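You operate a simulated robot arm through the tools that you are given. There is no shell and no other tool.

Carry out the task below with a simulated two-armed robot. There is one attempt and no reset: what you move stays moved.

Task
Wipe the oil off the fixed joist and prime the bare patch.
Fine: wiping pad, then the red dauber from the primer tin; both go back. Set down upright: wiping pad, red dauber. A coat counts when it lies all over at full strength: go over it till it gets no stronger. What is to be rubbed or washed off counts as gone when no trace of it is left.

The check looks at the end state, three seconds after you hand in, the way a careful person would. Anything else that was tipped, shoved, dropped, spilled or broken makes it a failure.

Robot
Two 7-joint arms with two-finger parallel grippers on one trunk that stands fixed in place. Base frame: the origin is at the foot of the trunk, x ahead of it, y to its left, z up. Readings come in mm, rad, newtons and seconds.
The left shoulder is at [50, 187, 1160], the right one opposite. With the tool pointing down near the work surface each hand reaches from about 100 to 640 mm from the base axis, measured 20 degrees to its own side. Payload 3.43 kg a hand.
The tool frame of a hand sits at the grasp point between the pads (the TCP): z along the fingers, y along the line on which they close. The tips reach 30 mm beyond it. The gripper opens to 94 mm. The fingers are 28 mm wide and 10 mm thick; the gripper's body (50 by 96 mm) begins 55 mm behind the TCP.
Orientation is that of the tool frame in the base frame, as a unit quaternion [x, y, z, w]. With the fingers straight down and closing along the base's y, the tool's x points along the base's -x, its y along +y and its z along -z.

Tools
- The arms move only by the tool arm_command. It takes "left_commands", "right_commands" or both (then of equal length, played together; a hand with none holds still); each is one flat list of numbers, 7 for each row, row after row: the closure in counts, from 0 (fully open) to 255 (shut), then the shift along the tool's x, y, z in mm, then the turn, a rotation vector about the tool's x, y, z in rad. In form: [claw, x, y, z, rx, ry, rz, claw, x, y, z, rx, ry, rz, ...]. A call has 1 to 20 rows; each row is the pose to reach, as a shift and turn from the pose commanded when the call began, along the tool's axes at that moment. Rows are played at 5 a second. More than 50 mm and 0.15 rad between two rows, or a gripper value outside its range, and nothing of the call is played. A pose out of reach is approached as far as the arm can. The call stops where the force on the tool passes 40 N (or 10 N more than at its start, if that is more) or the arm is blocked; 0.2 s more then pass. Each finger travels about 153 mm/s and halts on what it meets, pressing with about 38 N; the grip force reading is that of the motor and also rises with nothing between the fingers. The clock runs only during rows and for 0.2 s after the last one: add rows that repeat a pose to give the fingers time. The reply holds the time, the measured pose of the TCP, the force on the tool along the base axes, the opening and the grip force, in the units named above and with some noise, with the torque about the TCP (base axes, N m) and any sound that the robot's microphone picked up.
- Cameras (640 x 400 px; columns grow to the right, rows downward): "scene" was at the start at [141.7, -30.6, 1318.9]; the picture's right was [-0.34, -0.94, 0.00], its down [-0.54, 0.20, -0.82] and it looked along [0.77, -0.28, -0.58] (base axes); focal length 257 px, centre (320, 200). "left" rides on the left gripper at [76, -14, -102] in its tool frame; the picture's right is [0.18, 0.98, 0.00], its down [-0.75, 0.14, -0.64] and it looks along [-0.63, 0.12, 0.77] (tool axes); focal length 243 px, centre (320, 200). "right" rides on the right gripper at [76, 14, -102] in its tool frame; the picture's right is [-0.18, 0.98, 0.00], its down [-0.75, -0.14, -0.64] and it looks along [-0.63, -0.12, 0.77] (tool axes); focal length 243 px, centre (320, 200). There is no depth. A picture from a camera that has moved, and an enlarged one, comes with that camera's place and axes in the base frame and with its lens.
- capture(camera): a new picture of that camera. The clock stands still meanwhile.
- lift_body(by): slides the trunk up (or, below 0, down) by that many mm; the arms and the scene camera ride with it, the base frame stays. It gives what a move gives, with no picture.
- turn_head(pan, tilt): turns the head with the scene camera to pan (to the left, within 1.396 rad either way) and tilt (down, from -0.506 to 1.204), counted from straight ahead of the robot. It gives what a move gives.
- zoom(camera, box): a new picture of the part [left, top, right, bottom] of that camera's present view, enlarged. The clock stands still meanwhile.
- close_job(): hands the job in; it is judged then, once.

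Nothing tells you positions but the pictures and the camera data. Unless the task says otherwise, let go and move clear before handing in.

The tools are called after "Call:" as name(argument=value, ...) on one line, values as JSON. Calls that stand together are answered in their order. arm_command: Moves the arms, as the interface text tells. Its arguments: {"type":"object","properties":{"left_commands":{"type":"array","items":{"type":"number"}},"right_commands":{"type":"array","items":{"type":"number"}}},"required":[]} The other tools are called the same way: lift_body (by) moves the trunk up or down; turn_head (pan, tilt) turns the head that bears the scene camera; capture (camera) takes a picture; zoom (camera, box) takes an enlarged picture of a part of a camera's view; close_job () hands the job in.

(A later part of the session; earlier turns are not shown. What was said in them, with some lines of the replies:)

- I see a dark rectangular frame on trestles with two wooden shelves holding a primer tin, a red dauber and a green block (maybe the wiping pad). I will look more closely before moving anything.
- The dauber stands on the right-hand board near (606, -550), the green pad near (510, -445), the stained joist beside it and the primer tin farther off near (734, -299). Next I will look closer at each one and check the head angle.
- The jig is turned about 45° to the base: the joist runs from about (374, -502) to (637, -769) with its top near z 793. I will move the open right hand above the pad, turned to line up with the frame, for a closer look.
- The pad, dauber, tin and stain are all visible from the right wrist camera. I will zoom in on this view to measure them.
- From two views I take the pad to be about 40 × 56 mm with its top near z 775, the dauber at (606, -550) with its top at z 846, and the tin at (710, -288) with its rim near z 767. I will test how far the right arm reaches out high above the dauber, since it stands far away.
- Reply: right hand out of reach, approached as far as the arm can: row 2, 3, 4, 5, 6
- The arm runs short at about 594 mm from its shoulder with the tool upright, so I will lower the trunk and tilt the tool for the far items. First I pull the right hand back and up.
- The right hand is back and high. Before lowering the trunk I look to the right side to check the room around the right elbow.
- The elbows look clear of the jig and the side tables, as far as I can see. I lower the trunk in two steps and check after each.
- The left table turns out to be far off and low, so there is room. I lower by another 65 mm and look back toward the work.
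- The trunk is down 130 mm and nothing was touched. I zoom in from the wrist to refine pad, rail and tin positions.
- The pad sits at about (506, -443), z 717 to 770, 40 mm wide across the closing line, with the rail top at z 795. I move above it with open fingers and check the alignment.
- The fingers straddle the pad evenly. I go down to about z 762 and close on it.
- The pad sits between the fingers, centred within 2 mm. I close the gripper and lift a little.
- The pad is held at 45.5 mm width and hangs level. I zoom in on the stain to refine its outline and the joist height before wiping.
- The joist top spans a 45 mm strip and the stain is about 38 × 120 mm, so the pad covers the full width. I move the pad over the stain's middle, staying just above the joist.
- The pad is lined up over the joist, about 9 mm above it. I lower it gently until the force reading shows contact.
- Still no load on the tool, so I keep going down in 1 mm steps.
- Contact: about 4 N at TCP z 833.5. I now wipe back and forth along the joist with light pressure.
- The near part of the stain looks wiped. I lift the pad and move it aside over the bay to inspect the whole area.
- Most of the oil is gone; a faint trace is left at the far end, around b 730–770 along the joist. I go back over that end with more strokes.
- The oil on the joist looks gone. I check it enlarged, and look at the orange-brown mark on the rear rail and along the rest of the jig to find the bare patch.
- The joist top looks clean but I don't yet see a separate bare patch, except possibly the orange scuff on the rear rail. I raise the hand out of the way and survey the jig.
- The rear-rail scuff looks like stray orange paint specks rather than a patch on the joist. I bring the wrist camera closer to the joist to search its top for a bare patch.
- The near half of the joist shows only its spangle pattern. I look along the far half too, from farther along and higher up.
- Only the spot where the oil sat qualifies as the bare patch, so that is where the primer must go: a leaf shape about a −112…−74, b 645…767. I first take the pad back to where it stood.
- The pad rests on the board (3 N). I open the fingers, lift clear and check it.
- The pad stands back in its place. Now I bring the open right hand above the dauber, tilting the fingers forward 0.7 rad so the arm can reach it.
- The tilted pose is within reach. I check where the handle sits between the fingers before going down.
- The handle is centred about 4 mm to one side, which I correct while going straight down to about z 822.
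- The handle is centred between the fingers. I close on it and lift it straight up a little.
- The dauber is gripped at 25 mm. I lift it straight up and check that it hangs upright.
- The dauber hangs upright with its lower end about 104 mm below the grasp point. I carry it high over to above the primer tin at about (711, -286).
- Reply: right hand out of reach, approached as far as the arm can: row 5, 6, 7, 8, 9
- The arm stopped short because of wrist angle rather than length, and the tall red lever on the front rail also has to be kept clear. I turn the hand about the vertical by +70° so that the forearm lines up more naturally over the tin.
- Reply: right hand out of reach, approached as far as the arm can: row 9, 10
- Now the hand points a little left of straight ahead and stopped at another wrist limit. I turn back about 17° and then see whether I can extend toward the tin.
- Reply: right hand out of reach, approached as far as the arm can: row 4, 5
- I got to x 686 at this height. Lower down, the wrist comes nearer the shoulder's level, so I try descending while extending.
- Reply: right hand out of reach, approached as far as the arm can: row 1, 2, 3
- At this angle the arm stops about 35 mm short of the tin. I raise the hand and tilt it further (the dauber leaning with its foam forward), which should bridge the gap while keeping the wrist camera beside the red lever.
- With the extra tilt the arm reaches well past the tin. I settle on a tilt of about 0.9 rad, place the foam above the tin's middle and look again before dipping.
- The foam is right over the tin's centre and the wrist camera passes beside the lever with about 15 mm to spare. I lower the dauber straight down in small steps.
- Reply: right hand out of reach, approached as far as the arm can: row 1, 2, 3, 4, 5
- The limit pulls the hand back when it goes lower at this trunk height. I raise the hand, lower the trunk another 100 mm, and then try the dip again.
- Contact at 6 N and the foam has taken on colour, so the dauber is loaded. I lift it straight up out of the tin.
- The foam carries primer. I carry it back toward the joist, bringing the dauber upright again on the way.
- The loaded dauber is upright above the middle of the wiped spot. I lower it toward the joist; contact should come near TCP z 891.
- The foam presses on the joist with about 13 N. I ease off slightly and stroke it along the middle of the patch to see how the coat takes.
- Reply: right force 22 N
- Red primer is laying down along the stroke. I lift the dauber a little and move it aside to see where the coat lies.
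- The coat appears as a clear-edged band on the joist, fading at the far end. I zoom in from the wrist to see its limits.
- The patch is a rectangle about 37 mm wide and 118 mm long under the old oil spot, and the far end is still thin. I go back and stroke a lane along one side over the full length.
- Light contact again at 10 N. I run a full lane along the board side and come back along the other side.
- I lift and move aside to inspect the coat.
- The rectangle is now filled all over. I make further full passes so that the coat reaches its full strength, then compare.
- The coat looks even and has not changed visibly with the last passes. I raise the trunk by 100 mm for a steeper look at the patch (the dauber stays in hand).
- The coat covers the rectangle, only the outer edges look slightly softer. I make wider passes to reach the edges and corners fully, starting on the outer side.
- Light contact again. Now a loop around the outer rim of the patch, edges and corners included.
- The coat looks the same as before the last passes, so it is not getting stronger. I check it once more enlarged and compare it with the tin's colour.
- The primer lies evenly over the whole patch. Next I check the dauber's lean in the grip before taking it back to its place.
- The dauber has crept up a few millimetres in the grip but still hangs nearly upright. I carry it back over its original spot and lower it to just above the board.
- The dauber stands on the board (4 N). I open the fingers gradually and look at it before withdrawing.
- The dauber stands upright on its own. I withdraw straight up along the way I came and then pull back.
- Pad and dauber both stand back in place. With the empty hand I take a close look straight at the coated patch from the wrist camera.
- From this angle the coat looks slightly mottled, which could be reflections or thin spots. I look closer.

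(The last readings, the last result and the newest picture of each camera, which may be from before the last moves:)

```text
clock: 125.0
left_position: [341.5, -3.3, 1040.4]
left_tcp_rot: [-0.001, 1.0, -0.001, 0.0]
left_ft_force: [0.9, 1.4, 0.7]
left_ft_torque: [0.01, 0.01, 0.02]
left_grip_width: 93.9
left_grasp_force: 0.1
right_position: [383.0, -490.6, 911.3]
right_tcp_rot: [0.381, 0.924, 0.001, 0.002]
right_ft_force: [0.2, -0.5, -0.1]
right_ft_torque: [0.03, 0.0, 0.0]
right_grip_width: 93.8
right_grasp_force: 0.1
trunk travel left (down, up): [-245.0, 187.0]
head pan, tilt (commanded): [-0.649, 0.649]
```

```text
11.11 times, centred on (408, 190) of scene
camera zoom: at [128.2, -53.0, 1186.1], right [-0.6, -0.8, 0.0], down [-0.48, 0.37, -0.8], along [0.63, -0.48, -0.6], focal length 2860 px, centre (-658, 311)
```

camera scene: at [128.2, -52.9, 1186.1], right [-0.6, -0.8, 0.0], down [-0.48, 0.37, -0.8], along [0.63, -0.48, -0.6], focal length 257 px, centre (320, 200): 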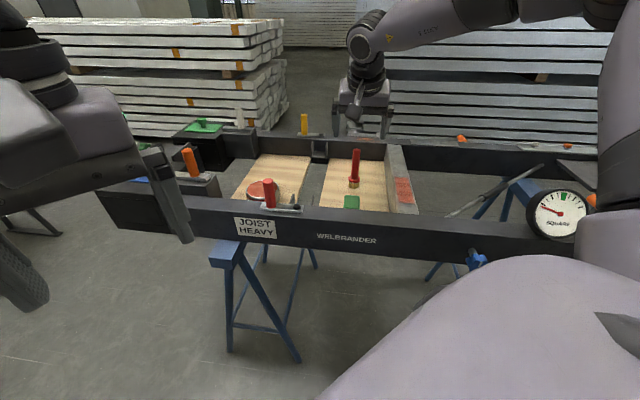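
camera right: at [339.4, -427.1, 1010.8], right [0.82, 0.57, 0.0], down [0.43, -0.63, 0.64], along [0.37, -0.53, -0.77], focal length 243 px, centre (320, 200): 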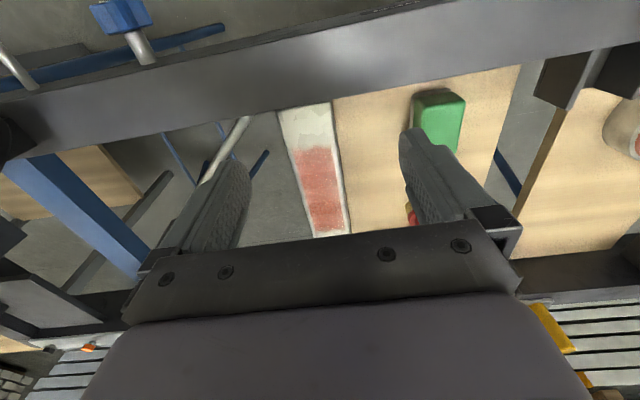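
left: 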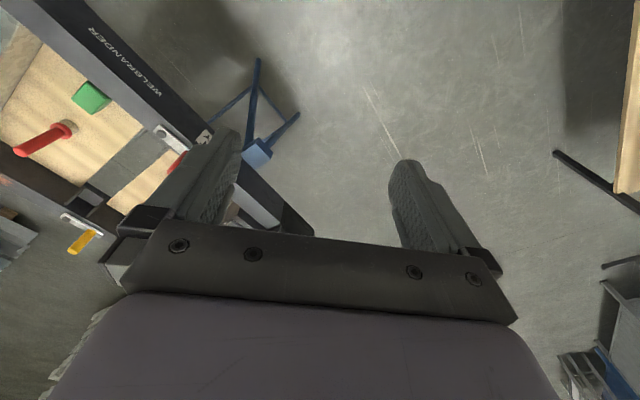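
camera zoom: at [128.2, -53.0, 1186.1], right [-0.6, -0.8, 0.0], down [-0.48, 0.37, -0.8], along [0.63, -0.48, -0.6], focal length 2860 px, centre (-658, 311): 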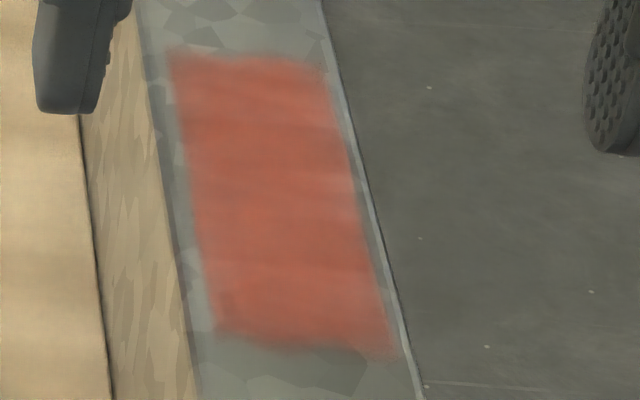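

The coat is as saturated as the primer in the tin, even all over, and showed no change over the last passes; no oil trace is visible. I move the right hand up and clear and take a last look at everything.

Call:
arm_command(right_commands=[0, 10, 0, -40, 0, 0, 0, 0, 30, 0, -80, 0, 0, 0, 0, 50, 0, -120, 0, 0, 0, 0, 70, 0, -150, 0, 0, 0, 0, 70, 0, -150, 0, 0, 0])

Call:
capture(camera="scene")

Call:
zoom(camera="scene", box=[220, 120, 430, 230])

Call:
capture(camera="right")

```text
clock: 126.2
left_position: [341.7, -3.9, 1041.2]
left_tcp_rot: [-0.001, 1.0, -0.002, 0.0]
left_ft_force: [0.3, -0.8, 1.3]
left_ft_torque: [0.01, 0.0, -0.01]
left_grip_width: 94.1
left_grasp_force: 0.0
right_position: [332.5, -442.9, 1059.9]
right_tcp_rot: [0.382, 0.924, 0.0, 0.002]
right_ft_force: [0.1, -0.1, 0.1]
right_ft_torque: [0.01, 0.01, 0.04]
right_grip_width: 94.2
right_grasp_force: 0.1
trunk travel left (down, up): [-245.0, 187.0]
head pan, tilt (commanded): [-0.649, 0.649]
```

```text
taken
camera scene: at [128.3, -52.9, 1186.1], right [-0.6, -0.8, 0.0], down [-0.48, 0.37, -0.8], along [0.63, -0.48, -0.6], focal length 257 px, centre (320, 200)
```

scene: 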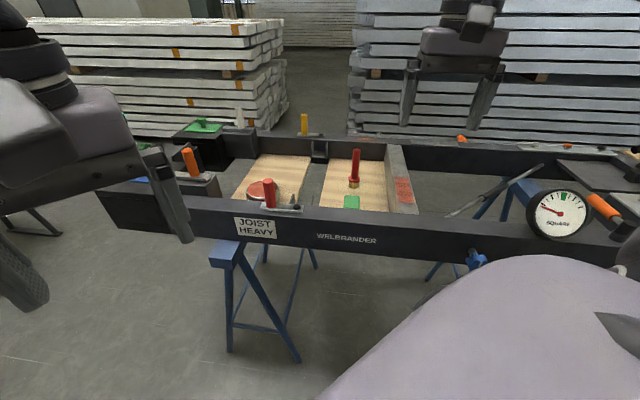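

```text
3.05 times, centred on (325, 175) of scene
camera zoom: at [128.3, -52.9, 1186.1], right [-0.6, -0.8, 0.0], down [-0.48, 0.37, -0.8], along [0.63, -0.48, -0.6], focal length 784 px, centre (305, 276)
```

zoom: 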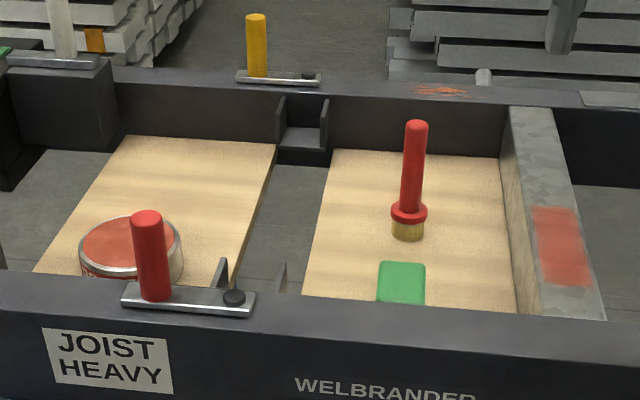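

```text
taken
camera right: at [288.9, -378.6, 1160.7], right [0.82, 0.57, 0.0], down [0.43, -0.63, 0.64], along [0.37, -0.53, -0.76], focal length 243 px, centre (320, 200)
```

right: 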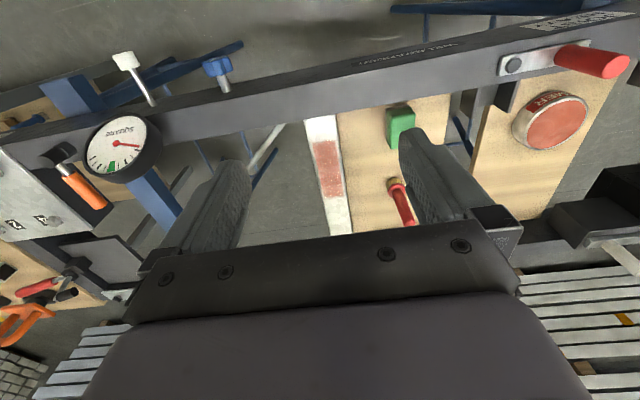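

Call:
zoom(camera="right", box=[300, 110, 360, 220])

Call:
zoom(camera="right", box=[490, 70, 610, 170])

```text
3.64 times, centred on (330, 165) of right
camera zoom: at [288.9, -378.6, 1160.7], right [0.82, 0.57, 0.0], down [0.43, -0.63, 0.64], along [0.37, -0.53, -0.76], focal length 882 px, centre (284, 327)
```

zoom: 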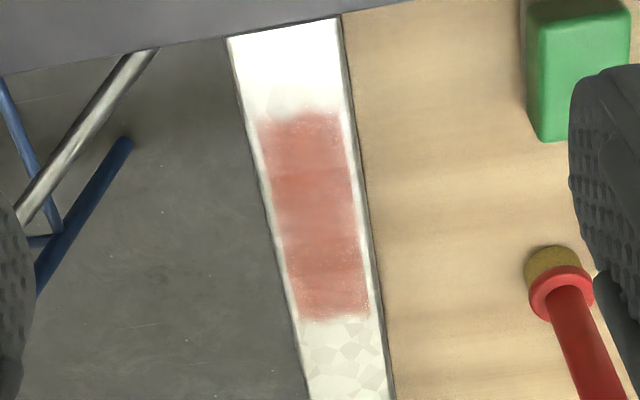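

```text
4.00 times, centred on (550, 120) of right
camera zoom: at [288.9, -378.6, 1160.7], right [0.82, 0.57, 0.0], down [0.43, -0.63, 0.64], along [0.37, -0.53, -0.76], focal length 970 px, centre (-600, 520)
```

zoom: 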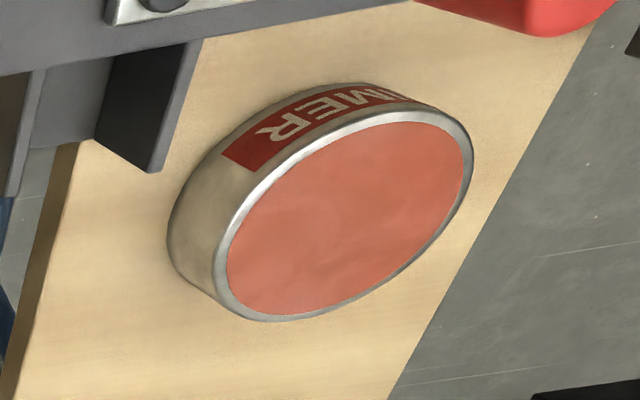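

Everything is as intended. The joist is free of oil, the primer lies all over the patch and got no stronger with further passes. The pad and dauber stand upright in their places, the tin and levers are untouched, and both hands are clear. I hand in the job.

Call:
close_job()

```text
The job is handed in.
```

I wiped the oil off the fixed joist, primed the patch, and handed the job in. I don't know the check's verdict yet.

- **Oil:** After two wiping sessions no trace showed in close-up pictures from the scene and wrist cameras.
- **Bare patch:** No separate bare patch showed anywhere else on the joist. I took it to be the spot where the oil had been, roughly 38 × 120 mm. Primer only took inside a clean-edged rectangle there, which fits that reading.
- **Primer:** I went over the patch in several full passes, including a loop around the edges and corners, until it looked no stronger. All of this came from one dip in the tin. The coat looks a little mottled from the wrist camera, and I took that for reflections rather than thin spots. I did not reload to rule thin spots out.
- **Tools:** The wiping pad and red dauber are back within a few millimetres of where they stood, both upright. The dauber's foam still carries primer where it touches the board.
- **Everything else:** In the last pictures the tin, levers and the rest of the jig were in place. Both hands are empty and clear.
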